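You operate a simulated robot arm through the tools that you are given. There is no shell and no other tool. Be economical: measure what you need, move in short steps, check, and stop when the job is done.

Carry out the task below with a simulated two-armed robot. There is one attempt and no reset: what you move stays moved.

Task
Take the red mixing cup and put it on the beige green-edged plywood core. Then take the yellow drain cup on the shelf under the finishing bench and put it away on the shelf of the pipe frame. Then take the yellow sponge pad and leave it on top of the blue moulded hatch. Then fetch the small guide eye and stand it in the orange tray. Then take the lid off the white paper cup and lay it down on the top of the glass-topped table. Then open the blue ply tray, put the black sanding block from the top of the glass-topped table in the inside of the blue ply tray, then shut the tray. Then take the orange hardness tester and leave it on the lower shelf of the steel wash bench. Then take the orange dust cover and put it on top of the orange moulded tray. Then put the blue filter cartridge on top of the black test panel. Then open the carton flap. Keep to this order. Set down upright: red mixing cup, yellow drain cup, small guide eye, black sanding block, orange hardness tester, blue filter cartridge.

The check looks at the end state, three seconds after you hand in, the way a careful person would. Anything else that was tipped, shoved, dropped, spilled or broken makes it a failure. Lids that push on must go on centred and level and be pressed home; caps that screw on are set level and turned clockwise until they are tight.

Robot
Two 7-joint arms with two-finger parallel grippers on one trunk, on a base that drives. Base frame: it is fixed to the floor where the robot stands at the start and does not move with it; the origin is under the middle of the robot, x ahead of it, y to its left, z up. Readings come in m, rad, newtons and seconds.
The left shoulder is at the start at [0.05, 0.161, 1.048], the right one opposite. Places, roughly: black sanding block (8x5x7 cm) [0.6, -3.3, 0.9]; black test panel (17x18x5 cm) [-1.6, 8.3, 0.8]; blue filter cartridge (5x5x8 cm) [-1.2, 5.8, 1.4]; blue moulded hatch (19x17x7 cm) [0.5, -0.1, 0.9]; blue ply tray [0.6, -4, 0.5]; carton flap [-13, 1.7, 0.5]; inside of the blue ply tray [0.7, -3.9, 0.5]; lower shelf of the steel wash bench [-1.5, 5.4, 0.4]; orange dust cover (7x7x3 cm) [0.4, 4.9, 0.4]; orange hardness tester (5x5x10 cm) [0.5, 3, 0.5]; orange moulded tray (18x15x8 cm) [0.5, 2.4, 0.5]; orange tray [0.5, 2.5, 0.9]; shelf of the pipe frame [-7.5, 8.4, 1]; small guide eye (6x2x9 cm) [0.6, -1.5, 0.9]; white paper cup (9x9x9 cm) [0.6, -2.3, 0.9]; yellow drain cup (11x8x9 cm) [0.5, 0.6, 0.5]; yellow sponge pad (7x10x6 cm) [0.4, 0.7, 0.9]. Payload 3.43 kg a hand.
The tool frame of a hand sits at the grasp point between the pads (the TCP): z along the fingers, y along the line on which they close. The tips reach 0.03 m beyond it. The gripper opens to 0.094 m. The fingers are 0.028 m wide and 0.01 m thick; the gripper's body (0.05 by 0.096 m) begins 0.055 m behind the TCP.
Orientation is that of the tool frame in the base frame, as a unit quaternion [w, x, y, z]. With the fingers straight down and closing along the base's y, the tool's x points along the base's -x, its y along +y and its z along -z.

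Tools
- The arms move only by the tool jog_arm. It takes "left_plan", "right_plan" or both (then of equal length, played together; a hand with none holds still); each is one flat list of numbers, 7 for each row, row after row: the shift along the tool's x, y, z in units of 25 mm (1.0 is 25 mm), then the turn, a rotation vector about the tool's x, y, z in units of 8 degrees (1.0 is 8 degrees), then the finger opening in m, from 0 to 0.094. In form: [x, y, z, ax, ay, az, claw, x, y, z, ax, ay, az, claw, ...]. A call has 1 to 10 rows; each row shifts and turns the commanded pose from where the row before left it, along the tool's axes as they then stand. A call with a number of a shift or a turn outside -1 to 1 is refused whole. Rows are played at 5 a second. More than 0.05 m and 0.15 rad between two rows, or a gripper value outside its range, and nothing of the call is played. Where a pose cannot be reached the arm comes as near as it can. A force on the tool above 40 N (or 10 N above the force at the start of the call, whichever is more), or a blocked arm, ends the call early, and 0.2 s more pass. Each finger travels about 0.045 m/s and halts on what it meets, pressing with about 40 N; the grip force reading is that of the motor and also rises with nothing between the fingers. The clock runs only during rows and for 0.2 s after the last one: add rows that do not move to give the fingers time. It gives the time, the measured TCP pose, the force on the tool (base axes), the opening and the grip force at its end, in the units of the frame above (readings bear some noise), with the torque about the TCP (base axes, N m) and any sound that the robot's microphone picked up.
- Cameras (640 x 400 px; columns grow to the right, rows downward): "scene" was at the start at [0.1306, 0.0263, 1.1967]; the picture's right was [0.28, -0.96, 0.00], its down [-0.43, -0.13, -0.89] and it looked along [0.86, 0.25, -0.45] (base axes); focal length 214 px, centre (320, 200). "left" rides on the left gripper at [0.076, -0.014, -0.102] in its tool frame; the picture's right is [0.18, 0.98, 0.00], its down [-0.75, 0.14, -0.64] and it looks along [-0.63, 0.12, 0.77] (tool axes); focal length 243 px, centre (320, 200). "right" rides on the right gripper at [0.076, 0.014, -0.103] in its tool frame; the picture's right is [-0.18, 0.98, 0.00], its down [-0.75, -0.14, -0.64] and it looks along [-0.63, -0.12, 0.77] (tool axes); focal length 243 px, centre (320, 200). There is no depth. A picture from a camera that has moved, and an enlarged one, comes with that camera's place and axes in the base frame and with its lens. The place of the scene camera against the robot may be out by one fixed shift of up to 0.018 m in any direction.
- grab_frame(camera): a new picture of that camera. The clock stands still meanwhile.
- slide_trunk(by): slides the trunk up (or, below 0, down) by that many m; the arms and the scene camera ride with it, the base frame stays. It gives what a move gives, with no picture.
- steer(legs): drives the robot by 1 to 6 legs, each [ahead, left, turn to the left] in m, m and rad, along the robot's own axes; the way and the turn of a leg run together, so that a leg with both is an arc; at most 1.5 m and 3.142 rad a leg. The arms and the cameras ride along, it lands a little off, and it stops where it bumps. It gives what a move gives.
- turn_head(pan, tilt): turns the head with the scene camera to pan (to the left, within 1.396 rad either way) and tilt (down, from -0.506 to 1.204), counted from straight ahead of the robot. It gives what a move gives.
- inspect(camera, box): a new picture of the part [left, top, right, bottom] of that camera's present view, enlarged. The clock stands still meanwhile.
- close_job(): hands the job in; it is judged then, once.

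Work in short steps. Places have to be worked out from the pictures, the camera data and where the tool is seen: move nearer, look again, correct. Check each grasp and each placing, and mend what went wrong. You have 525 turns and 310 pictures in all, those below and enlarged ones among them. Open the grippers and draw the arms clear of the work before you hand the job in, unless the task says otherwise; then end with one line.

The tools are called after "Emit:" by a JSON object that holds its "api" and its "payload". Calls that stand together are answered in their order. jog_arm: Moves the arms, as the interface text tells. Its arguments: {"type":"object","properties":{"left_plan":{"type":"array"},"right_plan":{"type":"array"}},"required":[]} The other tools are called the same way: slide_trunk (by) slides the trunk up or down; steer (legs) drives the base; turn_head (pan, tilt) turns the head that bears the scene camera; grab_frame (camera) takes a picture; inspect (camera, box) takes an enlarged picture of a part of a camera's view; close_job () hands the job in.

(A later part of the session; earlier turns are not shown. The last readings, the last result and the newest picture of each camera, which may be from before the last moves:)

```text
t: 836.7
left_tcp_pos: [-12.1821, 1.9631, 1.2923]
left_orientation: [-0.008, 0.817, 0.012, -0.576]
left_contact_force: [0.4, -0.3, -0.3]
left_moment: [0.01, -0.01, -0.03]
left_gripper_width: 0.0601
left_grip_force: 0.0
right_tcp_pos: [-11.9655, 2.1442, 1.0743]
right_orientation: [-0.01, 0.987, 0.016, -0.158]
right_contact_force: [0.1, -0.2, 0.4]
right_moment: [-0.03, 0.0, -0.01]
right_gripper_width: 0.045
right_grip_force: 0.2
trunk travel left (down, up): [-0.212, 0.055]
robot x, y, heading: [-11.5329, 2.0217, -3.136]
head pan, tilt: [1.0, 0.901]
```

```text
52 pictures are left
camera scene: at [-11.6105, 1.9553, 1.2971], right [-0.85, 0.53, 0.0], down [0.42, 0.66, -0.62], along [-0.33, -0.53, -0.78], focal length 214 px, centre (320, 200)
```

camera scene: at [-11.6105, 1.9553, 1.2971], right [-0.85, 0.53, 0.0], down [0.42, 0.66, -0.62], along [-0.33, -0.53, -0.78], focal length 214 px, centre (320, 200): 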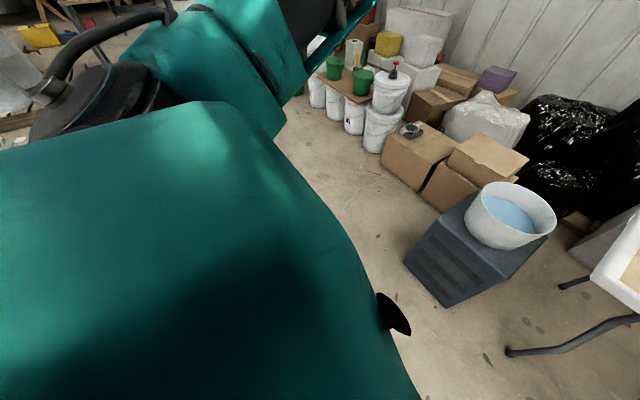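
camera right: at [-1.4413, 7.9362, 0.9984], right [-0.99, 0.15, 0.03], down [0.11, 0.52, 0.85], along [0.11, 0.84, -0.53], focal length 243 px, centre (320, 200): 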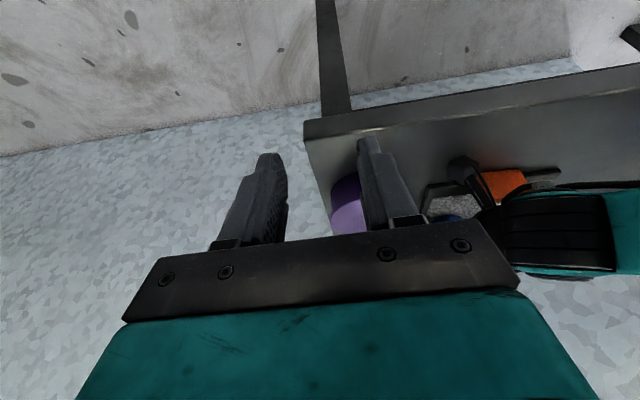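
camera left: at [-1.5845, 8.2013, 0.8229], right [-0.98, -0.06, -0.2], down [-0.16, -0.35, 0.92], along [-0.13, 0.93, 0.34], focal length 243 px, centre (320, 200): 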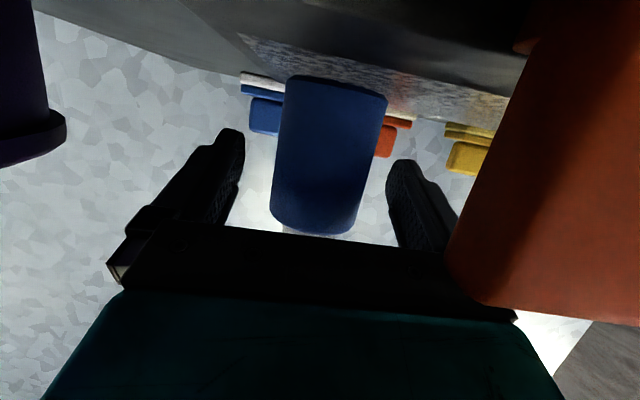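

I'll turn to face south (−y) in place to see what's there.

Emit:
{"api": "steer", "payload": {"legs": [[0.0, -0.06, 0], [0, 0, 1.2]]}}

Emit:
{"api": "turn_head", "payload": {"pan": 0, "tilt": 0.8}}

Emit:
{"api": "grab_frame", "payload": {"camera": "scene"}}

```text
t: 840.7
left_tcp_pos: [-11.7137, 1.4566, 1.2927]
left_orientation: [0.321, 0.666, 0.473, -0.479]
left_contact_force: [0.1, -0.2, 0.4]
left_moment: [-0.04, 0.0, 0.03]
left_gripper_width: 0.06
left_grip_force: 0.1
right_tcp_pos: [-11.8049, 1.7218, 1.0756]
right_orientation: [0.081, 0.805, 0.572, -0.135]
right_contact_force: [0.0, 0.7, 0.4]
right_moment: [0.02, -0.02, 0.02]
right_gripper_width: 0.0454
right_grip_force: 0.1
trunk travel left (down, up): [-0.212, 0.055]
robot x, y, heading: [-11.5319, 2.0809, -1.929]
head pan, tilt: [1.0, 0.901]
```

```text
t: 842.0
left_tcp_pos: [-11.7137, 1.4557, 1.293]
left_orientation: [0.321, 0.666, 0.473, -0.48]
left_contact_force: [0.6, 0.2, -0.1]
left_moment: [0.0, 0.0, 0.01]
left_gripper_width: 0.0601
left_grip_force: 0.1
right_tcp_pos: [-11.8051, 1.7214, 1.0748]
right_orientation: [0.081, 0.805, 0.572, -0.135]
right_contact_force: [-0.1, -0.2, -0.7]
right_moment: [0.0, 0.0, 0.02]
right_gripper_width: 0.0451
right_grip_force: 0.1
trunk travel left (down, up): [-0.212, 0.055]
robot x, y, heading: [-11.5317, 2.0828, -1.931]
head pan, tilt: [0.0, 0.799]
```

```text
51 pictures are left
camera scene: at [-11.5729, 1.969, 1.305], right [-0.94, 0.35, 0.0], down [0.25, 0.67, -0.7], along [-0.24, -0.65, -0.72], focal length 214 px, centre (320, 200)
```

scene: 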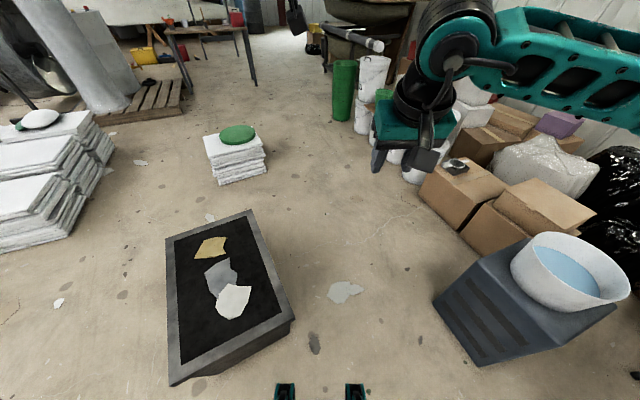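

The black bin occupies x −11.55 to −11.1, y 1.08–1.75, leaving a 0.79 m corridor to the cabinet. I'll go around: west to x≈−11.95, then south, then turn to face the carton.

Emit:
{"api": "steer", "payload": {"legs": [[0.176, -0.382, 0], [0.56, 0.211, 0], [0, 0, -1.21]]}}

Emit:
{"api": "grab_frame", "payload": {"camera": "scene"}}

```text
t: 850.4
left_tcp_pos: [-12.5902, 1.4174, 1.2922]
left_orientation: [-0.007, 0.816, 0.013, -0.577]
left_contact_force: [-0.8, 0.9, 1.1]
left_moment: [0.01, -0.01, -0.01]
left_gripper_width: 0.06
left_grip_force: 0.1
right_tcp_pos: [-12.3756, 1.5962, 1.0742]
right_orientation: [-0.01, 0.987, 0.016, -0.157]
right_contact_force: [-0.7, 0.0, 1.1]
right_moment: [-0.02, 0.0, 0.0]
right_gripper_width: 0.045
right_grip_force: 0.0
trunk travel left (down, up): [-0.212, 0.055]
robot x, y, heading: [-11.9398, 1.4754, -3.127]
head pan, tilt: [0.0, 0.799]
```

```text
50 pictures are left
camera scene: at [-12.0607, 1.4728, 1.305], right [-0.01, 1.0, 0.0], down [0.72, 0.01, -0.7], along [-0.7, -0.01, -0.72], focal length 214 px, centre (320, 200)
```

scene: 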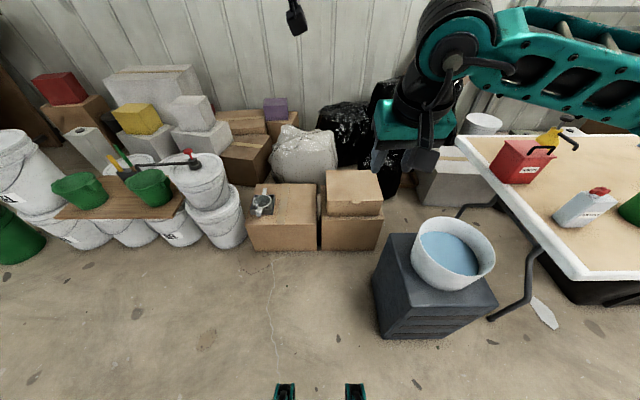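

Emit:
{"api": "inspect", "payload": {"camera": "scene", "box": [290, 150, 420, 260]}}

```text
3.64 times, centred on (355, 205) of scene
camera zoom: at [-12.0607, 1.4728, 1.305], right [-0.01, 1.0, 0.0], down [0.72, 0.01, -0.7], along [-0.7, -0.01, -0.72], focal length 780 px, centre (193, 182)
```

zoom: 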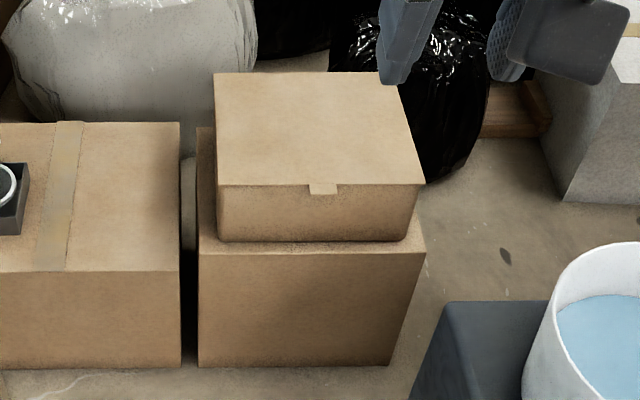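

The lid's tab sticks out at the front centre, at about (−12.83, 1.643, 0.50); the hinge is at the back. I'll lift it with closed left fingertips from below, with the hand yawed inward about 35° and pitched about 55°. Rotating the hand and raising the right arm first.

Emit:
{"api": "jog_arm", "payload": {"left_plan": [0, 0, 0, 0.945, 0, 0.327, 0.0, 0, 0, 0, 0.945, 0, 0.327, 0.0, 0, 0, 0, 0.945, 0, 0.327, 0.0, 0, 0, 0, 0.945, 0, 0.327, 0.0, 0, 0, 0, 0.38, 0, 0.13, 0.0, 0, 0, 0, 0, 1, 0, 0.0, 0, 0, 0, 0, 1, 0, 0.0], "right_plan": [-0.3, 0, -0.954, 0, 0, 0, 0.045, -0.3, 0, -0.954, 0, 0, 0, 0.045, -0.3, 0, -0.954, 0, 0, 0, 0.045, -0.3, 0, -0.954, 0, 0, 0, 0.045, -0.3, 0, -0.954, 0, 0, 0, 0.045, -0.3, 0, -0.954, 0, 0, 0, 0.045, -0.3, 0, -0.954, 0, 0, 0, 0.045]}}

Emit:
{"api": "slide_trunk", "payload": {"by": -0.2}}

```text
t: 852.0
left_tcp_pos: [-12.5909, 1.4172, 1.2932]
left_orientation: [-0.149, 0.848, -0.258, -0.439]
left_contact_force: [-0.2, -0.5, -1.0]
left_moment: [0.01, 0.0, 0.03]
left_gripper_width: 0.0
left_grip_force: 32.9
right_tcp_pos: [-12.3757, 1.5954, 1.2489]
right_orientation: [-0.009, 0.987, 0.017, -0.157]
right_contact_force: [0.5, 0.4, 0.8]
right_moment: [0.01, 0.0, 0.0]
right_gripper_width: 0.0449
right_grip_force: 0.1
trunk travel left (down, up): [-0.212, 0.055]
robot x, y, heading: [-11.943, 1.4734, -3.13]
head pan, tilt: [0.0, 0.799]
```

```text
t: 854.2
left_tcp_pos: [-12.5897, 1.4163, 1.0928]
left_orientation: [-0.148, 0.848, -0.256, -0.44]
left_contact_force: [-0.2, -0.1, -0.9]
left_moment: [0.02, 0.01, 0.01]
left_gripper_width: 0.0003
left_grip_force: 32.5
right_tcp_pos: [-12.3755, 1.5947, 1.048]
right_orientation: [-0.011, 0.987, 0.017, -0.158]
right_contact_force: [-0.8, 0.3, -0.6]
right_moment: [0.0, 0.01, -0.02]
right_gripper_width: 0.0452
right_grip_force: 0.0
trunk travel left (down, up): [-0.012, 0.255]
robot x, y, heading: [-11.939, 1.4789, -3.129]
head pan, tilt: [0.0, 0.799]
```

Lower the left hand to near lid height in free space, pulling back slightly.

Emit:
{"api": "jog_arm", "payload": {"left_plan": [0.94, -0.11, 0.4, 0, 0, 0, 0.0, 0.94, -0.11, 0.4, 0, 0, 0, 0.0, 0.94, -0.11, 0.4, 0, 0, 0, 0.0, 0.94, -0.11, 0.4, 0, 0, 0, 0.0, 0.94, -0.11, 0.4, 0, 0, 0, 0.0, 0.94, -0.11, 0.4, 0, 0, 0, 0.0, 0.94, -0.11, 0.4, 0, 0, 0, 0.0, 0.94, -0.11, 0.4, 0, 0, 0, 0.0, 0.94, -0.11, 0.4, 0, 0, 0, 0.0, 0.94, -0.11, 0.4, 0, 0, 0, 0.0]}}

Emit:
{"api": "jog_arm", "payload": {"left_plan": [0.94, -0.11, 0.4, 0, 0, 0, 0.0, 0.94, -0.11, 0.4, 0, 0, 0, 0.0, 0.94, -0.11, 0.4, 0, 0, 0, 0.0, 0.94, -0.11, 0.4, 0, 0, 0, 0.0, 0.94, -0.11, 0.4, 0, 0, 0, 0.0, 0.94, -0.11, 0.4, 0, 0, 0, 0.0, 0.94, -0.11, 0.4, 0, 0, 0, 0.0, 0.94, -0.11, 0.4, 0, 0, 0, 0.0, 0.94, -0.11, 0.4, 0, 0, 0, 0.0, 0.94, -0.11, 0.4, 0, 0, 0, 0.0]}}

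Emit:
{"api": "grab_frame", "payload": {"camera": "scene"}}

```text
t: 856.4
left_tcp_pos: [-12.528, 1.4152, 0.8447]
left_orientation: [-0.15, 0.847, -0.257, -0.441]
left_contact_force: [0.6, 0.3, 0.6]
left_moment: [-0.01, -0.01, 0.02]
left_gripper_width: 0.0
left_grip_force: 33.3
right_tcp_pos: [-12.3757, 1.5952, 1.0486]
right_orientation: [-0.009, 0.987, 0.017, -0.158]
right_contact_force: [0.1, -0.1, 0.7]
right_moment: [-0.03, -0.02, 0.03]
right_gripper_width: 0.045
right_grip_force: 0.0
trunk travel left (down, up): [-0.012, 0.255]
robot x, y, heading: [-11.9393, 1.476, -3.133]
head pan, tilt: [0.0, 0.799]
```

```text
t: 858.6
left_tcp_pos: [-12.4673, 1.4143, 0.5942]
left_orientation: [-0.149, 0.847, -0.256, -0.441]
left_contact_force: [-1.2, 0.5, 0.3]
left_moment: [0.01, 0.01, -0.04]
left_gripper_width: 0.0001
left_grip_force: 32.6
right_tcp_pos: [-12.3753, 1.5938, 1.0478]
right_orientation: [-0.01, 0.987, 0.018, -0.158]
right_contact_force: [0.3, -0.2, -1.0]
right_moment: [0.0, -0.02, 0.02]
right_gripper_width: 0.0452
right_grip_force: 0.2
trunk travel left (down, up): [-0.012, 0.255]
robot x, y, heading: [-11.9446, 1.4753, -3.132]
head pan, tilt: [0.0, 0.799]
```

```text
48 pictures are left
camera scene: at [-12.0607, 1.4726, 1.1051], right [-0.01, 1.0, 0.0], down [0.72, 0.01, -0.7], along [-0.7, -0.01, -0.72], focal length 214 px, centre (320, 200)
```

scene: 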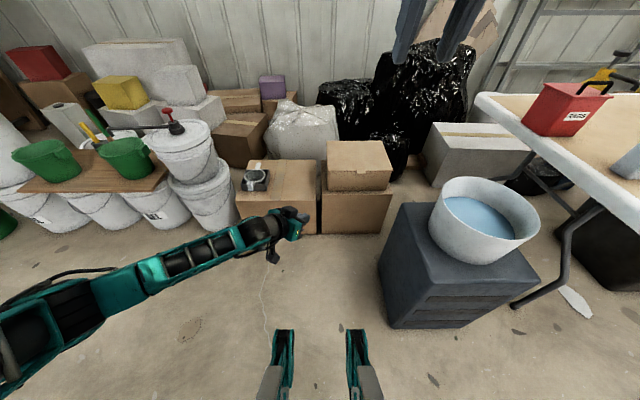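

Good reach. Zoom on the tab again for triangulation from this lower height.

Emit:
{"api": "inspect", "payload": {"camera": "scene", "box": [290, 120, 420, 240]}}

```text
3.33 times, centred on (355, 180) of scene
camera zoom: at [-12.0607, 1.4726, 1.1051], right [-0.01, 1.0, 0.0], down [0.72, 0.01, -0.7], along [-0.7, -0.01, -0.72], focal length 715 px, centre (203, 267)
```

zoom: 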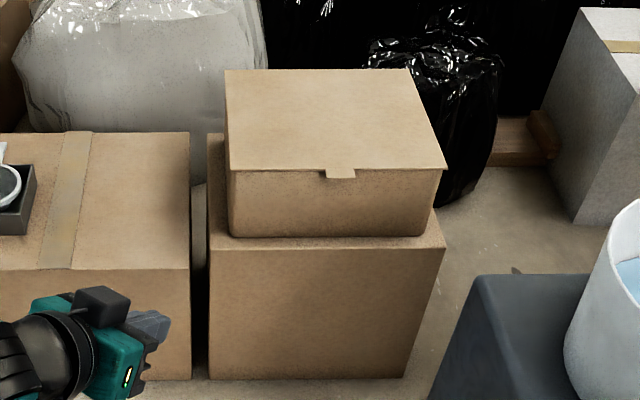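

Triangulated: lid front edge at (−12.847, 1.649, 0.495), tab out to x≈−12.82. Drive forward 0.2 m, keeping clear of the cabinet corner.

Emit:
{"api": "steer", "payload": {"legs": [[0.22, 0.045, -0.009]]}}

Emit:
{"api": "jog_arm", "payload": {"left_plan": [-0.2, -0.9, 0.4, 0, 0, 0, 0.0, -0.2, -0.9, 0.4, 0, 0, 0, 0.0, -0.2, -0.9, 0.4, 0, 0, 0, 0.0, -0.2, -0.9, 0.4, 0, 0, 0, 0.0, -0.2, -0.9, 0.4, 0, 0, 0, 0.0, -0.2, -0.9, 0.4, 0, 0, 0, 0.0, -0.2, -0.9, 0.4, 0, 0, 0, 0.0]}}

Emit:
{"api": "grab_frame", "payload": {"camera": "scene"}}

Emit:
{"api": "grab_frame", "payload": {"camera": "left"}}

```text
t: 860.3
left_tcp_pos: [-12.6883, 1.3729, 0.5936]
left_orientation: [-0.15, 0.846, -0.26, -0.44]
left_contact_force: [0.0, -0.6, 0.4]
left_moment: [-0.01, 0.0, 0.0]
left_gripper_width: 0.0
left_grip_force: 32.7
right_tcp_pos: [-12.5945, 1.5524, 1.0489]
right_orientation: [-0.011, 0.988, 0.012, -0.157]
right_contact_force: [-0.4, -0.2, 0.3]
right_moment: [0.0, 0.02, 0.03]
right_gripper_width: 0.0448
right_grip_force: 0.1
trunk travel left (down, up): [-0.012, 0.255]
robot x, y, heading: [-12.1663, 1.4259, -3.141]
head pan, tilt: [0.0, 0.799]
```

```text
t: 861.9
left_tcp_pos: [-12.68, 1.4287, 0.5886]
left_orientation: [-0.152, 0.847, -0.262, -0.438]
left_contact_force: [0.3, 0.5, -0.1]
left_moment: [-0.01, -0.04, 0.0]
left_gripper_width: 0.0
left_grip_force: 32.6
left hand out of reach, approached as far as the arm can: row 3, 4, 5, 6, 7
right_tcp_pos: [-12.5942, 1.5527, 1.048]
right_orientation: [-0.011, 0.987, 0.011, -0.158]
right_contact_force: [0.0, -0.6, 1.2]
right_moment: [0.01, 0.02, -0.02]
right_gripper_width: 0.0451
right_grip_force: 0.1
trunk travel left (down, up): [-0.012, 0.255]
robot x, y, heading: [-12.1625, 1.4264, -3.147]
head pan, tilt: [0.0, 0.799]
```

```text
46 pictures are left
camera scene: at [-12.2807, 1.4264, 1.105], right [0.0, 1.0, 0.0], down [0.72, 0.0, -0.7], along [-0.7, 0.0, -0.72], focal length 214 px, centre (320, 200)
```

scene: 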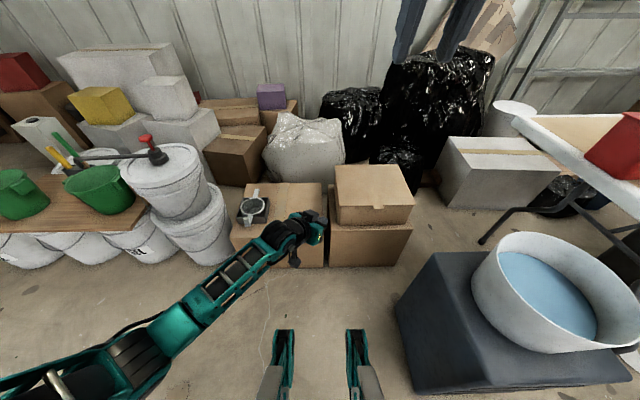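

```text
45 pictures are left
camera left: at [-12.568, 1.3668, 0.5842], right [-0.48, -0.86, -0.18], down [-0.02, -0.2, 0.98], along [-0.88, 0.47, 0.08], focal length 243 px, centre (320, 200)
```

left: 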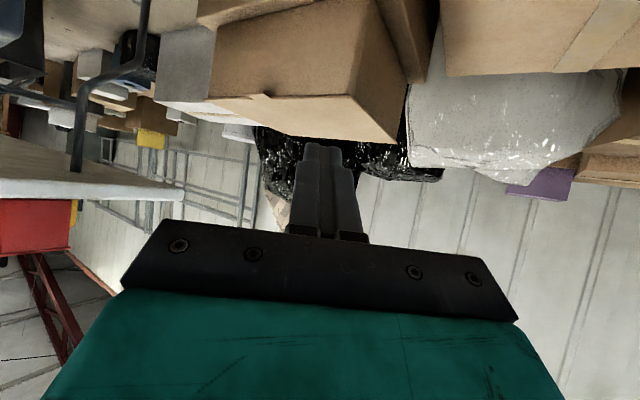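

The left arm can't cross further right in this stance. I'll reposition the robot: slide left (south) 0.3 m, then turn about 0.71 rad clockwise so the tab lies straight ahead of the left arm.

Emit:
{"api": "steer", "payload": {"legs": [[0, 0.3, 0], [0, 0, -0.71]]}}

Emit:
{"api": "jog_arm", "payload": {"left_plan": [0, 0, 0, -0.82, 0, -0.57, 0.0, 0, 0, 0, -0.82, 0, -0.57, 0.0, 0, 0, 0, -0.82, 0, -0.57, 0.0, 0, 0, 0, 0, 0, 0, 0.0]}}

Emit:
{"api": "grab_frame", "payload": {"camera": "scene"}}

```text
t: 865.9
left_tcp_pos: [-12.5469, 1.4694, 0.5888]
left_orientation: [-0.298, 0.697, -0.546, -0.357]
left_contact_force: [-0.6, 0.2, 0.1]
left_moment: [0.01, -0.01, 0.0]
left_gripper_width: 0.0
left_grip_force: 33.2
right_tcp_pos: [-12.4005, 1.5052, 1.0484]
right_orientation: [-0.066, 0.926, -0.342, -0.144]
right_contact_force: [0.4, 0.3, -0.7]
right_moment: [-0.01, 0.04, 0.02]
right_gripper_width: 0.0454
right_grip_force: 0.0
trunk travel left (down, up): [-0.012, 0.255]
robot x, y, heading: [-12.1629, 1.1235, 2.412]
head pan, tilt: [0.0, 0.799]
```

```text
t: 866.9
left_tcp_pos: [-12.5481, 1.4702, 0.5877]
left_orientation: [-0.298, 0.698, -0.546, -0.356]
left_contact_force: [-0.1, -0.4, 0.0]
left_moment: [-0.01, -0.01, 0.02]
left_gripper_width: 0.0003
left_grip_force: 33.1
left hand out of reach, approached as far as the arm can: row 1, 2, 3
right_tcp_pos: [-12.4015, 1.5058, 1.0482]
right_orientation: [-0.066, 0.927, -0.341, -0.143]
right_contact_force: [-0.3, 0.1, -0.5]
right_moment: [0.02, 0.0, 0.01]
right_gripper_width: 0.0452
right_grip_force: 0.0
trunk travel left (down, up): [-0.012, 0.255]
robot x, y, heading: [-12.1661, 1.1229, 2.407]
head pan, tilt: [0.0, 0.799]
```

```text
44 pictures are left
camera scene: at [-12.2508, 1.2047, 1.105], right [0.67, 0.75, 0.0], down [0.53, -0.48, -0.7], along [-0.52, 0.46, -0.72], focal length 214 px, centre (320, 200)
```

scene: 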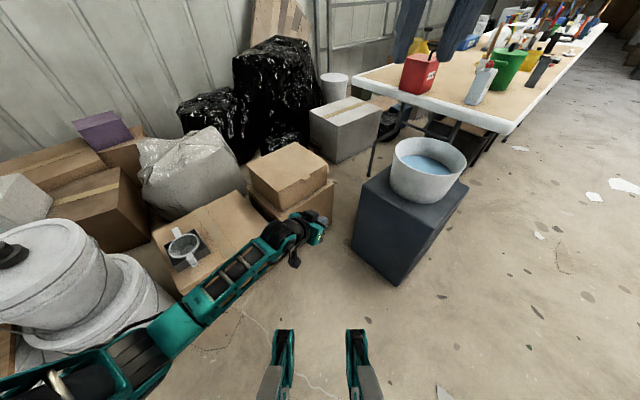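

Un-yawing isn't reachable. A compromise heading of about 2.65 rad keeps the hand body clear of the lid. Turn back a little and move closer.

Emit:
{"api": "steer", "payload": {"legs": [[0, 0, 0.243], [0.11, -0.14, 0]]}}

Emit:
{"api": "jog_arm", "payload": {"left_plan": [0.823, 0, 0.568, 0, 0, 0, 0.0, 0.823, 0, 0.568, 0, 0, 0, 0.0, 0.823, 0, 0.568, 0, 0, 0, 0.0, 0.823, 0, 0.568, 0, 0, 0, 0.0]}}

Emit:
{"api": "grab_frame", "payload": {"camera": "scene"}}

Emit:
{"api": "grab_frame", "payload": {"camera": "left"}}

```text
t: 869.3
left_tcp_pos: [-12.6508, 1.5446, 0.5884]
left_orientation: [-0.253, 0.759, -0.458, -0.389]
left_contact_force: [-0.3, -0.5, -0.3]
left_moment: [0.0, 0.03, 0.01]
left_gripper_width: 0.0
left_grip_force: 33.1
right_tcp_pos: [-12.5181, 1.6133, 1.0483]
right_orientation: [-0.049, 0.961, -0.226, -0.15]
right_contact_force: [-0.3, -0.2, -0.6]
right_moment: [0.01, 0.0, 0.02]
right_gripper_width: 0.0449
right_grip_force: 0.0
trunk travel left (down, up): [-0.012, 0.255]
robot x, y, heading: [-12.1943, 1.3037, 2.655]
head pan, tilt: [0.0, 0.799]
```

```text
t: 870.3
left_tcp_pos: [-12.6503, 1.5448, 0.49]
left_orientation: [-0.254, 0.758, -0.458, -0.39]
left_contact_force: [-0.4, -0.1, 0.2]
left_moment: [-0.02, 0.0, -0.01]
left_gripper_width: 0.0
left_grip_force: 33.5
right_tcp_pos: [-12.5182, 1.6122, 1.048]
right_orientation: [-0.048, 0.961, -0.226, -0.15]
right_contact_force: [0.8, 0.0, 0.5]
right_moment: [0.02, 0.0, -0.05]
right_gripper_width: 0.0447
right_grip_force: 0.1
trunk travel left (down, up): [-0.012, 0.255]
robot x, y, heading: [-12.1954, 1.2984, 2.659]
head pan, tilt: [0.0, 0.799]
```

```text
43 pictures are left
camera scene: at [-12.2994, 1.3567, 1.105], right [0.47, 0.88, 0.0], down [0.63, -0.33, -0.7], along [-0.62, 0.33, -0.72], focal length 214 px, centre (320, 200)
```

scene: 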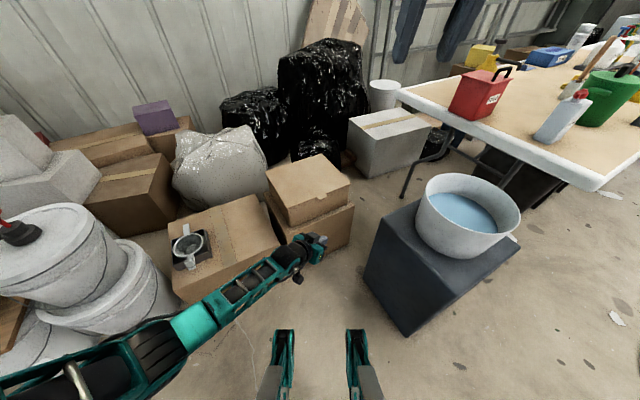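

```text
42 pictures are left
camera left: at [-12.5802, 1.438, 0.4854], right [-0.82, -0.54, -0.18], down [-0.1, -0.17, 0.98], along [-0.56, 0.83, 0.08], focal length 243 px, centre (320, 200)
```

left: 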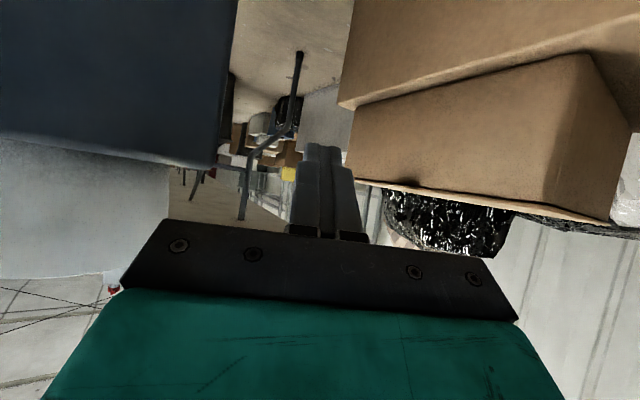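

Emit:
{"api": "inspect", "payload": {"camera": "left", "box": [320, 90, 560, 240]}}

Emit:
{"api": "inspect", "payload": {"camera": "scene", "box": [240, 140, 380, 290]}}

```text
2.67 times, centred on (440, 165) of left
camera zoom: at [-12.5802, 1.438, 0.4854], right [-0.82, -0.54, -0.18], down [-0.1, -0.17, 0.98], along [-0.56, 0.83, 0.08], focal length 647 px, centre (0, 293)
```

zoom: 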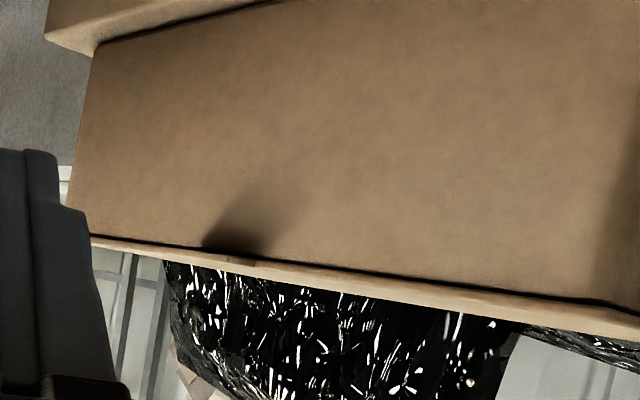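

```text
2.67 times, centred on (310, 215) of scene
camera zoom: at [-12.2994, 1.3567, 1.105], right [0.47, 0.88, 0.0], down [0.63, -0.33, -0.7], along [-0.62, 0.33, -0.72], focal length 572 px, centre (347, 160)
```

zoom: 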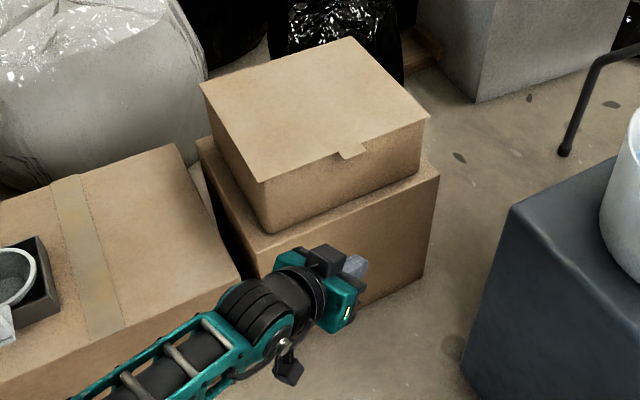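

The hand camera puts the tab at about (−12.83, 1.625) with z≈0.472, slightly lower than the scene camera said. Lower the hand and approach under the tab in steps.

Emit:
{"api": "jog_arm", "payload": {"left_plan": [0.7, 0, 0.48, 0, 0, 0, 0.0, 0.5, 0, 0.34, 0, 0, 0, 0.0, -0.53, 0.82, 0.73, 0, 0, 0, 0.0, -0.53, 0.82, 0.73, 0, 0, 0, 0.0, -0.53, 0.82, 0.73, 0, 0, 0, 0.0, -0.53, 0.82, 0.73, 0, 0, 0, 0.0, 0, 0, 0, 0, 0, 0, 0.0]}}

Emit:
{"api": "grab_frame", "payload": {"camera": "left"}}

Emit:
{"api": "inspect", "payload": {"camera": "scene", "box": [240, 140, 380, 290]}}

```text
t: 871.9
left_tcp_pos: [-12.7315, 1.5752, 0.4773]
left_orientation: [-0.253, 0.758, -0.457, -0.39]
left_contact_force: [1.2, -0.1, 0.2]
left_moment: [-0.01, 0.0, -0.01]
left_gripper_width: 0.0
left_grip_force: 32.4
left hand out of reach, approached as far as the arm can: row 5, 6
right_tcp_pos: [-12.5179, 1.6125, 1.0469]
right_orientation: [-0.048, 0.961, -0.226, -0.15]
right_contact_force: [0.6, -0.3, 0.2]
right_moment: [0.0, 0.01, -0.02]
right_gripper_width: 0.0449
right_grip_force: 0.1
trunk travel left (down, up): [-0.012, 0.255]
robot x, y, heading: [-12.1983, 1.3002, 2.65]
head pan, tilt: [0.0, 0.799]
```

```text
39 pictures are left
camera left: at [-12.6625, 1.4683, 0.4729], right [-0.82, -0.54, -0.18], down [-0.11, -0.17, 0.98], along [-0.56, 0.83, 0.08], focal length 243 px, centre (320, 200)
```

left: 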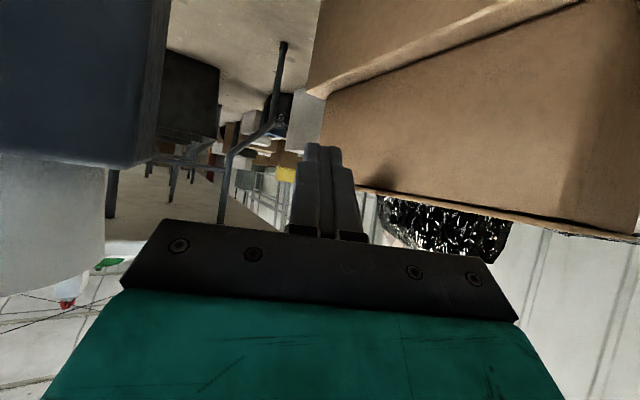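

```text
2.67 times, centred on (310, 215) of scene
camera zoom: at [-12.2995, 1.3567, 1.105], right [0.47, 0.88, 0.0], down [0.63, -0.33, -0.7], along [-0.62, 0.33, -0.72], focal length 572 px, centre (347, 160)
```

zoom: 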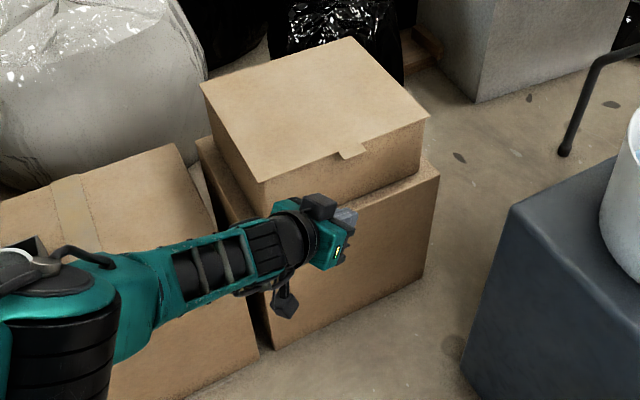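

Arm extension is limited, so I'll drive the robot forward about 9 cm gently. There's about 2 cm margin at the cabinet corner.

Emit:
{"api": "jog_arm", "payload": {"left_plan": [0.6, 0, 0.41, 0, 0, 0, 0.0, 0, 0, 0, 0, 0, 0, 0.0]}}

Emit:
{"api": "steer", "payload": {"legs": [[0.06, 0.01, 0]]}}

Emit:
{"api": "grab_frame", "payload": {"camera": "left"}}

```text
t: 872.5
left_tcp_pos: [-12.7312, 1.5742, 0.4768]
left_orientation: [-0.253, 0.759, -0.457, -0.389]
left_contact_force: [0.3, 0.0, 0.4]
left_moment: [0.01, -0.01, -0.03]
left_gripper_width: 0.0
left_grip_force: 32.6
left hand out of reach, approached as far as the arm can: row 1
right_tcp_pos: [-12.5177, 1.613, 1.0491]
right_orientation: [-0.049, 0.961, -0.226, -0.15]
right_contact_force: [0.4, -0.4, -0.2]
right_moment: [-0.01, -0.01, 0.01]
right_gripper_width: 0.0449
right_grip_force: 0.0
trunk travel left (down, up): [-0.012, 0.255]
robot x, y, heading: [-12.1946, 1.2968, 2.656]
head pan, tilt: [0.0, 0.799]
```

```text
t: 873.4
left_tcp_pos: [-12.7878, 1.5932, 0.4764]
left_orientation: [-0.253, 0.758, -0.457, -0.39]
left_contact_force: [-0.4, -0.2, -0.4]
left_moment: [-0.02, 0.02, 0.01]
left_gripper_width: 0.0002
left_grip_force: 33.3
right_tcp_pos: [-12.5746, 1.6324, 1.0478]
right_orientation: [-0.049, 0.961, -0.226, -0.151]
right_contact_force: [-0.1, -0.3, -0.5]
right_moment: [-0.03, -0.02, -0.05]
right_gripper_width: 0.0448
right_grip_force: 0.0
trunk travel left (down, up): [-0.012, 0.255]
robot x, y, heading: [-12.2509, 1.3168, 2.657]
head pan, tilt: [0.0, 0.799]
```

```text
37 pictures are left
camera left: at [-12.7195, 1.487, 0.4726], right [-0.82, -0.54, -0.18], down [-0.11, -0.17, 0.98], along [-0.56, 0.83, 0.08], focal length 243 px, centre (320, 200)
```

left: 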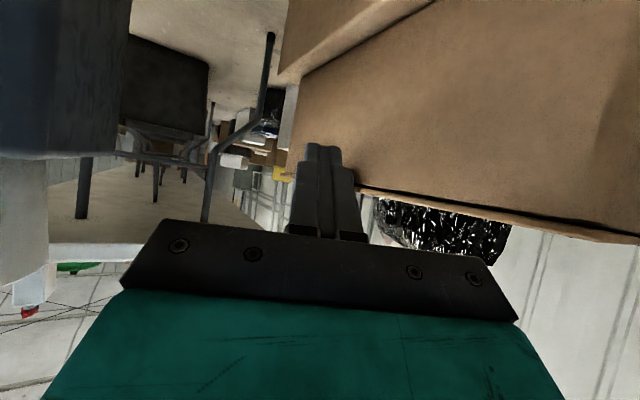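

The lid's lower line is at z≈0.4725; the tips are just 1 mm below it. Lower the trunk the last 1.2 cm, then inch forward 3 cm to slip under the tab.

Emit:
{"api": "slide_trunk", "payload": {"by": -0.012}}

Emit:
{"api": "steer", "payload": {"legs": [[0.03, 0, 0]]}}

Emit:
{"api": "inspect", "payload": {"camera": "scene", "box": [240, 140, 400, 290]}}

```text
t: 874.0
left_tcp_pos: [-12.7887, 1.5945, 0.465]
left_orientation: [-0.253, 0.758, -0.458, -0.39]
left_contact_force: [-0.6, 0.4, 0.5]
left_moment: [0.0, -0.02, -0.01]
left_gripper_width: 0.0
left_grip_force: 32.7
right_tcp_pos: [-12.5754, 1.6318, 1.0366]
right_orientation: [-0.049, 0.961, -0.226, -0.151]
right_contact_force: [-0.5, -0.5, 0.2]
right_moment: [0.01, 0.01, 0.02]
right_gripper_width: 0.0449
right_grip_force: 0.1
trunk travel left (down, up): [0.0, 0.267]
robot x, y, heading: [-12.2518, 1.3194, 2.659]
head pan, tilt: [0.0, 0.799]
```

```text
t: 874.9
left_tcp_pos: [-12.8167, 1.6076, 0.4649]
left_orientation: [-0.254, 0.758, -0.459, -0.388]
left_contact_force: [0.2, -0.9, -0.5]
left_moment: [0.03, 0.0, -0.01]
left_gripper_width: 0.0002
left_grip_force: 32.9
right_tcp_pos: [-12.6023, 1.6457, 1.0353]
right_orientation: [-0.048, 0.961, -0.226, -0.151]
right_contact_force: [0.6, -0.3, -0.3]
right_moment: [-0.04, 0.0, 0.0]
right_gripper_width: 0.0448
right_grip_force: 0.1
trunk travel left (down, up): [0.0, 0.267]
robot x, y, heading: [-12.2793, 1.3323, 2.656]
head pan, tilt: [0.0, 0.799]
```

```text
2.67 times, centred on (320, 215) of scene
camera zoom: at [-12.3835, 1.3898, 1.093], right [0.47, 0.88, 0.0], down [0.63, -0.34, -0.7], along [-0.62, 0.33, -0.72], focal length 572 px, centre (320, 160)
```

zoom: 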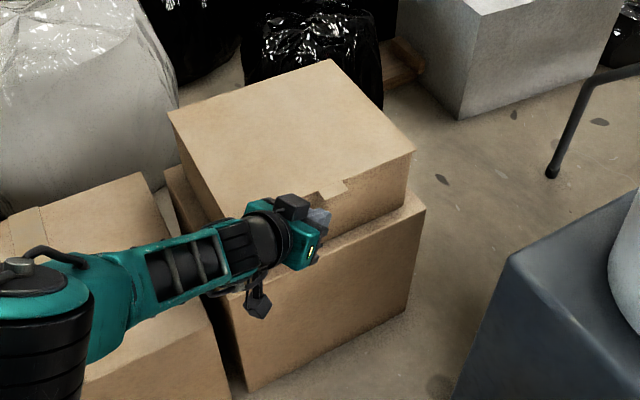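

The tip is nearly there; shift about 2 cm toward +y with the arm, then lift gently.

Emit:
{"api": "jog_arm", "payload": {"left_plan": [-0.3, -0.12, 0.44, 0, 0, 0, 0.0, -0.3, -0.12, 0.44, 0, 0, 0, 0.0, 0, 0, 0, 0, 0, 0, 0.0]}}

Emit:
{"api": "inspect", "payload": {"camera": "scene", "box": [280, 170, 400, 260]}}

```text
t: 875.7
left_tcp_pos: [-12.8163, 1.6072, 0.4645]
left_orientation: [-0.254, 0.758, -0.459, -0.389]
left_contact_force: [0.0, 1.0, 0.2]
left_moment: [0.02, -0.01, 0.0]
left_gripper_width: 0.0
left_grip_force: 32.7
left hand out of reach, approached as far as the arm can: row 1, 2
right_tcp_pos: [-12.6017, 1.6463, 1.0373]
right_orientation: [-0.049, 0.961, -0.226, -0.151]
right_contact_force: [-0.4, 0.6, -1.6]
right_moment: [0.02, 0.0, -0.01]
right_gripper_width: 0.045
right_grip_force: 0.0
trunk travel left (down, up): [0.0, 0.267]
robot x, y, heading: [-12.2857, 1.3332, 2.648]
head pan, tilt: [0.0, 0.799]
```

```text
4.44 times, centred on (340, 215) of scene
camera zoom: at [-12.3834, 1.3898, 1.093], right [0.47, 0.88, 0.0], down [0.63, -0.34, -0.7], along [-0.62, 0.33, -0.72], focal length 953 px, centre (231, 133)
```

zoom: 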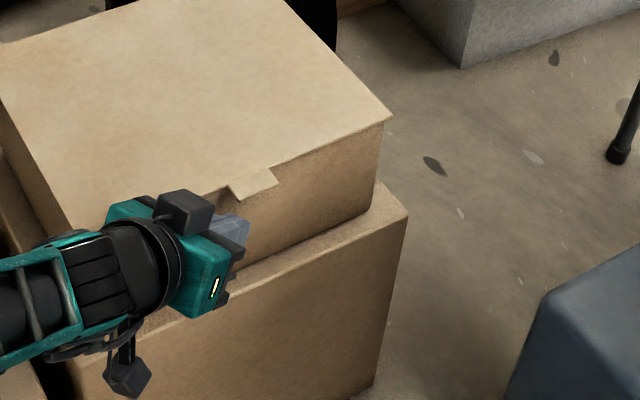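

Arm at its limit; turn the robot slightly (−0.04 rad) and inch forward 1.5 cm instead.

Emit:
{"api": "steer", "payload": {"legs": [[0.018, 0, -0.04]]}}

Emit:
{"api": "inspect", "payload": {"camera": "scene", "box": [280, 170, 400, 260]}}

```text
t: 876.6
left_tcp_pos: [-12.82, 1.6308, 0.4587]
left_orientation: [-0.255, 0.753, -0.472, -0.381]
left_contact_force: [0.4, 0.3, 0.4]
left_moment: [-0.02, 0.03, 0.01]
left_gripper_width: 0.0001
left_grip_force: 33.6
right_tcp_pos: [-12.6056, 1.6674, 1.0361]
right_orientation: [-0.05, 0.957, -0.244, -0.149]
right_contact_force: [-0.7, -0.1, -0.7]
right_moment: [0.01, 0.01, 0.03]
right_gripper_width: 0.045
right_grip_force: 0.0
trunk travel left (down, up): [0.0, 0.267]
robot x, y, heading: [-12.2949, 1.3407, 2.622]
head pan, tilt: [0.0, 0.799]
stopped in leg 1: the force on the tool passed its limit (the readings are from after the stop); the commanded pose is now the measured one
```

```text
4.44 times, centred on (340, 215) of scene
camera zoom: at [-12.3963, 1.402, 1.093], right [0.5, 0.87, 0.0], down [0.62, -0.36, -0.7], along [-0.6, 0.35, -0.72], focal length 953 px, centre (231, 133)
```

zoom: 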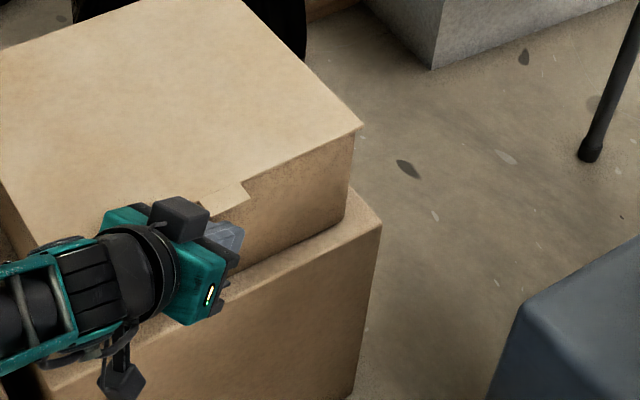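

Light contact with the carton; the tip is at the tab. Now lift 4 cm and see whether the lid follows.

Emit:
{"api": "jog_arm", "payload": {"left_plan": [-0.5, 0, -0.34, 0, 0, 0, 0.0, -0.5, 0, -0.34, 0, 0, 0, 0.0, -0.5, 0, -0.34, 0, 0, 0, 0.0]}}

Emit:
{"api": "inspect", "payload": {"camera": "scene", "box": [240, 130, 400, 250]}}

```text
t: 877.4
left_tcp_pos: [-12.8219, 1.6314, 0.5025]
left_orientation: [-0.257, 0.752, -0.472, -0.381]
left_contact_force: [0.2, -1.1, -0.9]
left_moment: [0.0, -0.04, 0.02]
left_gripper_width: 0.0002
left_grip_force: 33.0
right_tcp_pos: [-12.6058, 1.6662, 1.0361]
right_orientation: [-0.05, 0.957, -0.245, -0.149]
right_contact_force: [0.3, -0.4, 0.2]
right_moment: [0.0, -0.01, 0.02]
right_gripper_width: 0.0449
right_grip_force: 0.0
trunk travel left (down, up): [0.0, 0.267]
robot x, y, heading: [-12.2961, 1.3384, 2.618]
head pan, tilt: [0.0, 0.799]
```

```text
3.33 times, centred on (320, 190) of scene
camera zoom: at [-12.3964, 1.4019, 1.093], right [0.5, 0.87, 0.0], down [0.62, -0.36, -0.7], along [-0.6, 0.35, -0.72], focal length 715 px, centre (320, 233)
```

zoom: 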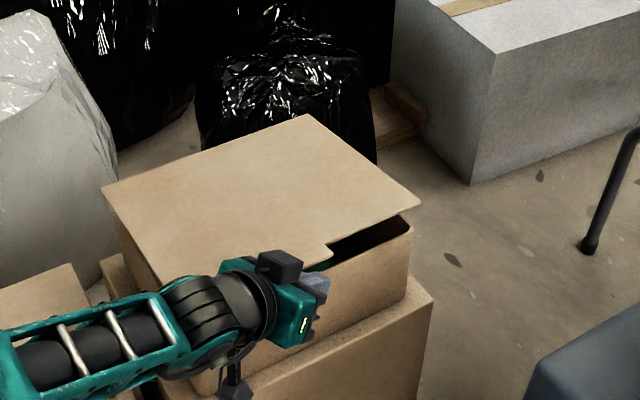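

The lid is opening. Continue following the arc: up, and gradually toward −x.

Emit:
{"api": "jog_arm", "payload": {"left_plan": [-0.88, 0.18, -0.5, 0, 0, 0, 0.0, -0.93, 0.35, -0.43, 0, 0, 0, 0.0, -0.93, 0.35, -0.43, 0, 0, 0, 0.0, -0.95, 0.5, -0.36, 0, 0, 0, 0.0, -0.95, 0.5, -0.36, 0, 0, 0, 0.0]}}

Emit:
{"api": "inspect", "payload": {"camera": "scene", "box": [220, 90, 420, 250]}}

```text
t: 878.6
left_tcp_pos: [-12.8775, 1.6309, 0.6266]
left_orientation: [-0.258, 0.752, -0.472, -0.381]
left_contact_force: [-0.1, 0.6, -0.2]
left_moment: [0.0, 0.02, 0.03]
left_gripper_width: 0.0
left_grip_force: 33.1
right_tcp_pos: [-12.6055, 1.6674, 1.0361]
right_orientation: [-0.051, 0.957, -0.245, -0.149]
right_contact_force: [0.8, -0.5, 0.2]
right_moment: [0.01, 0.02, 0.01]
right_gripper_width: 0.0449
right_grip_force: 0.2
trunk travel left (down, up): [0.0, 0.267]
robot x, y, heading: [-12.2935, 1.3384, 2.619]
head pan, tilt: [0.0, 0.799]
```

```text
2.50 times, centred on (320, 170) of scene
camera zoom: at [-12.3963, 1.402, 1.093], right [0.5, 0.87, 0.0], down [0.62, -0.36, -0.7], along [-0.6, 0.35, -0.72], focal length 536 px, centre (320, 275)
```

zoom: 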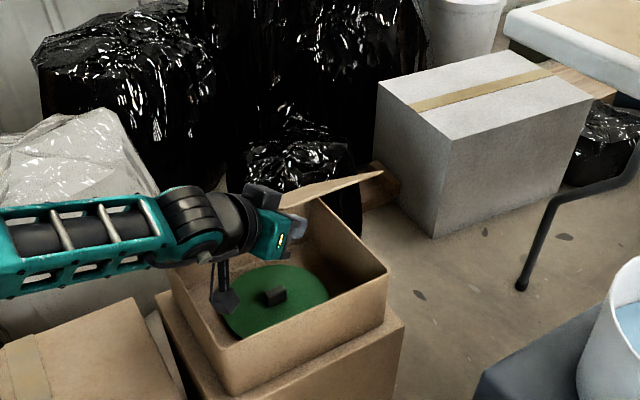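

The lid is up about 45° and resting on the fingers. Keep pushing up and back past vertical.

Emit:
{"api": "jog_arm", "payload": {"left_plan": [-0.88, 0.7, -0.17, 0, 0, 0, 0.0, -0.88, 0.7, -0.17, 0, 0, 0, 0.0, -0.88, 0.7, -0.17, 0, 0, 0, 0.0, -0.88, 0.7, -0.17, 0, 0, 0, 0.0, -0.88, 0.7, -0.17, 0, 0, 0, 0.0]}}

Emit:
{"api": "inspect", "payload": {"camera": "scene", "box": [220, 60, 420, 220]}}

```text
t: 879.8
left_tcp_pos: [-12.9768, 1.6359, 0.7272]
left_orientation: [-0.256, 0.751, -0.474, -0.381]
left_contact_force: [0.3, 0.7, 0.5]
left_moment: [0.01, -0.04, -0.02]
left_gripper_width: 0.0
left_grip_force: 32.5
left hand out of reach, approached as far as the arm can: row 3
right_tcp_pos: [-12.6053, 1.6665, 1.0347]
right_orientation: [-0.051, 0.957, -0.244, -0.149]
right_contact_force: [-0.3, -0.2, -0.8]
right_moment: [0.03, -0.01, -0.02]
right_gripper_width: 0.0451
right_grip_force: 0.2
trunk travel left (down, up): [0.0, 0.267]
robot x, y, heading: [-12.2922, 1.3427, 2.616]
head pan, tilt: [0.0, 0.799]
```

```text
2.50 times, centred on (320, 140) of scene
camera zoom: at [-12.3963, 1.4019, 1.093], right [0.5, 0.87, 0.0], down [0.62, -0.36, -0.7], along [-0.6, 0.35, -0.72], focal length 536 px, centre (320, 350)
```

zoom: 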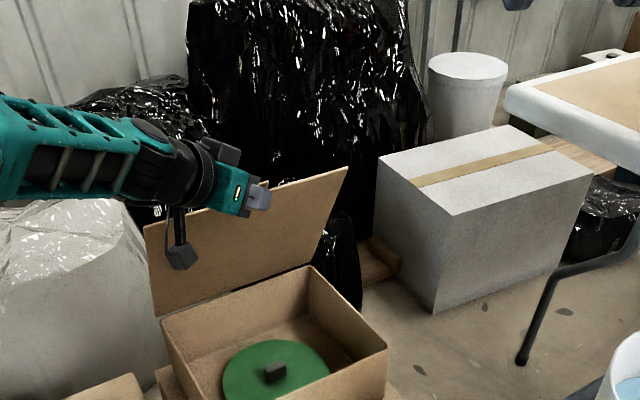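

Nearly vertical. Push further back (−x).

Emit:
{"api": "jog_arm", "payload": {"left_plan": [-0.35, 0.85, 0.3, 0, 0, 0, 0.0, -0.35, 0.85, 0.3, 0, 0, 0, 0.0, -0.35, 0.85, 0.3, 0, 0, 0, 0.0, -0.35, 0.85, 0.3, 0, 0, 0, 0.0]}}

Emit:
{"api": "inspect", "payload": {"camera": "scene", "box": [220, 60, 420, 220]}}

```text
t: 880.8
left_tcp_pos: [-12.9993, 1.6357, 0.7307]
left_orientation: [-0.257, 0.752, -0.471, -0.383]
left_contact_force: [0.4, -0.2, -0.5]
left_moment: [0.0, 0.01, 0.01]
left_gripper_width: 0.0
left_grip_force: 33.2
left hand out of reach, approached as far as the arm can: row 2, 3, 4
right_tcp_pos: [-12.6049, 1.6672, 1.0356]
right_orientation: [-0.051, 0.957, -0.245, -0.149]
right_contact_force: [0.2, 0.4, -0.8]
right_moment: [-0.02, 0.01, 0.0]
right_gripper_width: 0.0452
right_grip_force: 0.0
trunk travel left (down, up): [0.0, 0.267]
robot x, y, heading: [-12.2932, 1.3424, 2.622]
head pan, tilt: [0.0, 0.799]
```

```text
2.50 times, centred on (320, 140) of scene
camera zoom: at [-12.3964, 1.402, 1.093], right [0.5, 0.87, 0.0], down [0.62, -0.36, -0.7], along [-0.6, 0.35, -0.72], focal length 536 px, centre (320, 350)
```

zoom: 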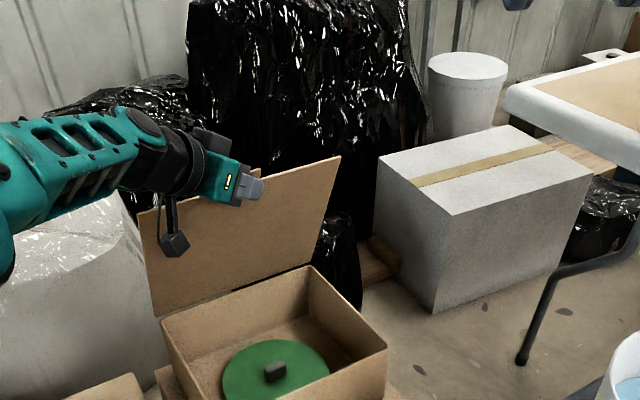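

The lid is at about 70°. The hand's steep orientation limits reach, so pitch the fingers up and push along the tool axis.

Emit:
{"api": "jog_arm", "payload": {"left_plan": [0, 0, 0, 0, -1, 0, 0.0, 0, 0, 0, 0, -1, 0, 0.0, -0.3, 0.2, 0.5, 0, -1, 0, 0.0, -0.2, 0.5, 0.6, 0, 0, 0, 0.0, -0.2, 0.5, 0.6, 0, 0, 0, 0.0, -0.2, 0.5, 0.6, 0, 0, 0, 0.0]}}

Emit:
{"api": "inspect", "payload": {"camera": "scene", "box": [220, 60, 420, 220]}}

```text
t: 882.2
left_tcp_pos: [-13.0021, 1.649, 0.7456]
left_orientation: [-0.35, 0.656, -0.409, -0.529]
left_contact_force: [-0.5, -0.1, 0.5]
left_moment: [0.01, -0.01, -0.03]
left_gripper_width: 0.0
left_grip_force: 32.4
left hand out of reach, approached as far as the arm can: row 3, 4, 5, 6
right_tcp_pos: [-12.6052, 1.6674, 1.0352]
right_orientation: [-0.052, 0.957, -0.244, -0.149]
right_contact_force: [0.2, -0.4, 0.0]
right_moment: [0.0, 0.01, -0.02]
right_gripper_width: 0.0448
right_grip_force: 0.3
trunk travel left (down, up): [0.0, 0.267]
robot x, y, heading: [-12.2921, 1.3386, 2.622]
head pan, tilt: [0.0, 0.799]
```

```text
2.50 times, centred on (320, 140) of scene
camera zoom: at [-12.3964, 1.402, 1.093], right [0.5, 0.87, 0.0], down [0.62, -0.36, -0.7], along [-0.6, 0.35, -0.72], focal length 536 px, centre (320, 350)
```

zoom: 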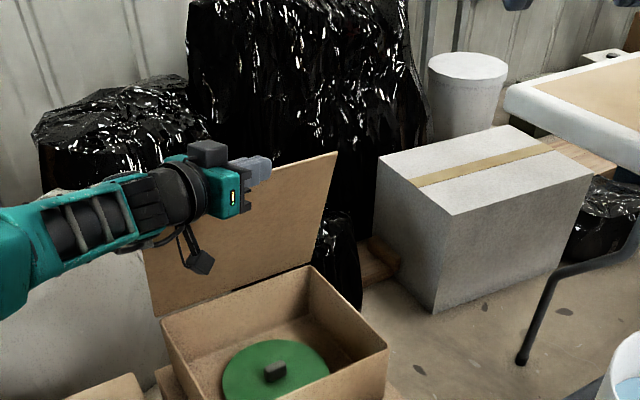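

Move the base slightly (−x 7 cm, −y 2 cm), which keeps clear of both the cabinet and the boxes, to push the lid past vertical.

Emit:
{"api": "steer", "payload": {"legs": [[0.05, 0.052, 0]]}}

Emit:
{"api": "jog_arm", "payload": {"left_plan": [0.2, 0.7, 0.2, 0, 0, 0, 0.0, 0.2, 0.7, 0.2, 0, 0, 0, 0.0, 0, 0, 0, 0, 0, 0, 0.0]}}

Emit:
{"api": "inspect", "payload": {"camera": "scene", "box": [220, 60, 420, 220]}}

```text
t: 883.2
left_tcp_pos: [-13.0716, 1.6304, 0.7473]
left_orientation: [-0.349, 0.656, -0.408, -0.53]
left_contact_force: [0.5, 0.2, 0.0]
left_moment: [-0.03, -0.01, -0.02]
left_gripper_width: 0.0
left_grip_force: 33.4
right_tcp_pos: [-12.6743, 1.646, 1.0362]
right_orientation: [-0.051, 0.956, -0.246, -0.15]
right_contact_force: [-0.8, 0.2, 0.7]
right_moment: [0.0, 0.02, 0.0]
right_gripper_width: 0.045
right_grip_force: 0.1
trunk travel left (down, up): [0.0, 0.267]
robot x, y, heading: [-12.3666, 1.3215, 2.616]
head pan, tilt: [0.0, 0.799]
```

```text
t: 884.0
left_tcp_pos: [-13.0723, 1.6301, 0.7452]
left_orientation: [-0.35, 0.656, -0.41, -0.529]
left_contact_force: [0.1, 0.4, 0.1]
left_moment: [-0.01, -0.01, 0.01]
left_gripper_width: 0.0
left_grip_force: 33.0
left hand out of reach, approached as far as the arm can: row 1, 2
right_tcp_pos: [-12.6739, 1.6468, 1.0362]
right_orientation: [-0.051, 0.957, -0.245, -0.15]
right_contact_force: [-0.3, 0.4, -0.5]
right_moment: [-0.01, 0.03, 0.02]
right_gripper_width: 0.0447
right_grip_force: 0.1
trunk travel left (down, up): [0.0, 0.267]
robot x, y, heading: [-12.3616, 1.3224, 2.613]
head pan, tilt: [0.0, 0.799]
```

```text
2.50 times, centred on (320, 140) of scene
camera zoom: at [-12.4657, 1.3817, 1.093], right [0.5, 0.87, 0.0], down [0.62, -0.36, -0.7], along [-0.6, 0.35, -0.72], focal length 536 px, centre (320, 350)
```

zoom: 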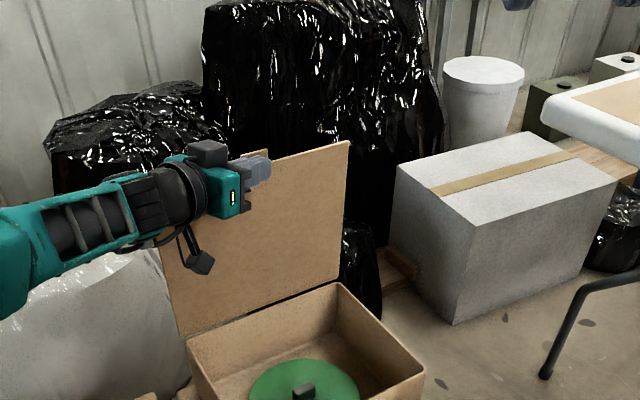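

The lid is at about 87°. Rotate the robot slightly left to sweep the hand a bit further back.

Emit:
{"api": "steer", "payload": {"legs": [[0.02, 0.0, 0.12]]}}

Emit:
{"api": "inspect", "payload": {"camera": "scene", "box": [220, 40, 460, 220]}}

```text
t: 885.0
left_tcp_pos: [-13.1223, 1.5543, 0.7459]
left_orientation: [-0.318, 0.679, -0.37, -0.548]
left_contact_force: [0.3, 0.2, -0.4]
left_moment: [-0.03, -0.01, 0.04]
left_gripper_width: 0.0002
left_grip_force: 33.0
right_tcp_pos: [-12.7274, 1.6169, 1.0368]
right_orientation: [-0.042, 0.969, -0.189, -0.152]
right_contact_force: [-0.3, 0.2, 0.3]
right_moment: [0.0, -0.02, -0.03]
right_gripper_width: 0.0452
right_grip_force: 0.1
trunk travel left (down, up): [0.0, 0.267]
robot x, y, heading: [-12.3814, 1.3294, 2.736]
head pan, tilt: [0.0, 0.799]
```

```text
2.22 times, centred on (340, 130) of scene
camera zoom: at [-12.49, 1.378, 1.093], right [0.4, 0.92, 0.0], down [0.66, -0.28, -0.7], along [-0.64, 0.28, -0.72], focal length 477 px, centre (276, 356)
```

zoom: 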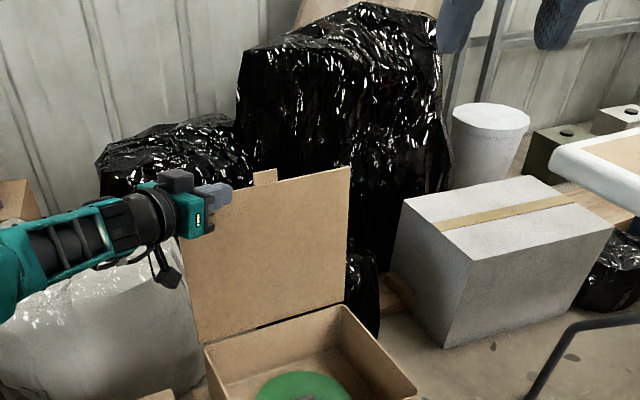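

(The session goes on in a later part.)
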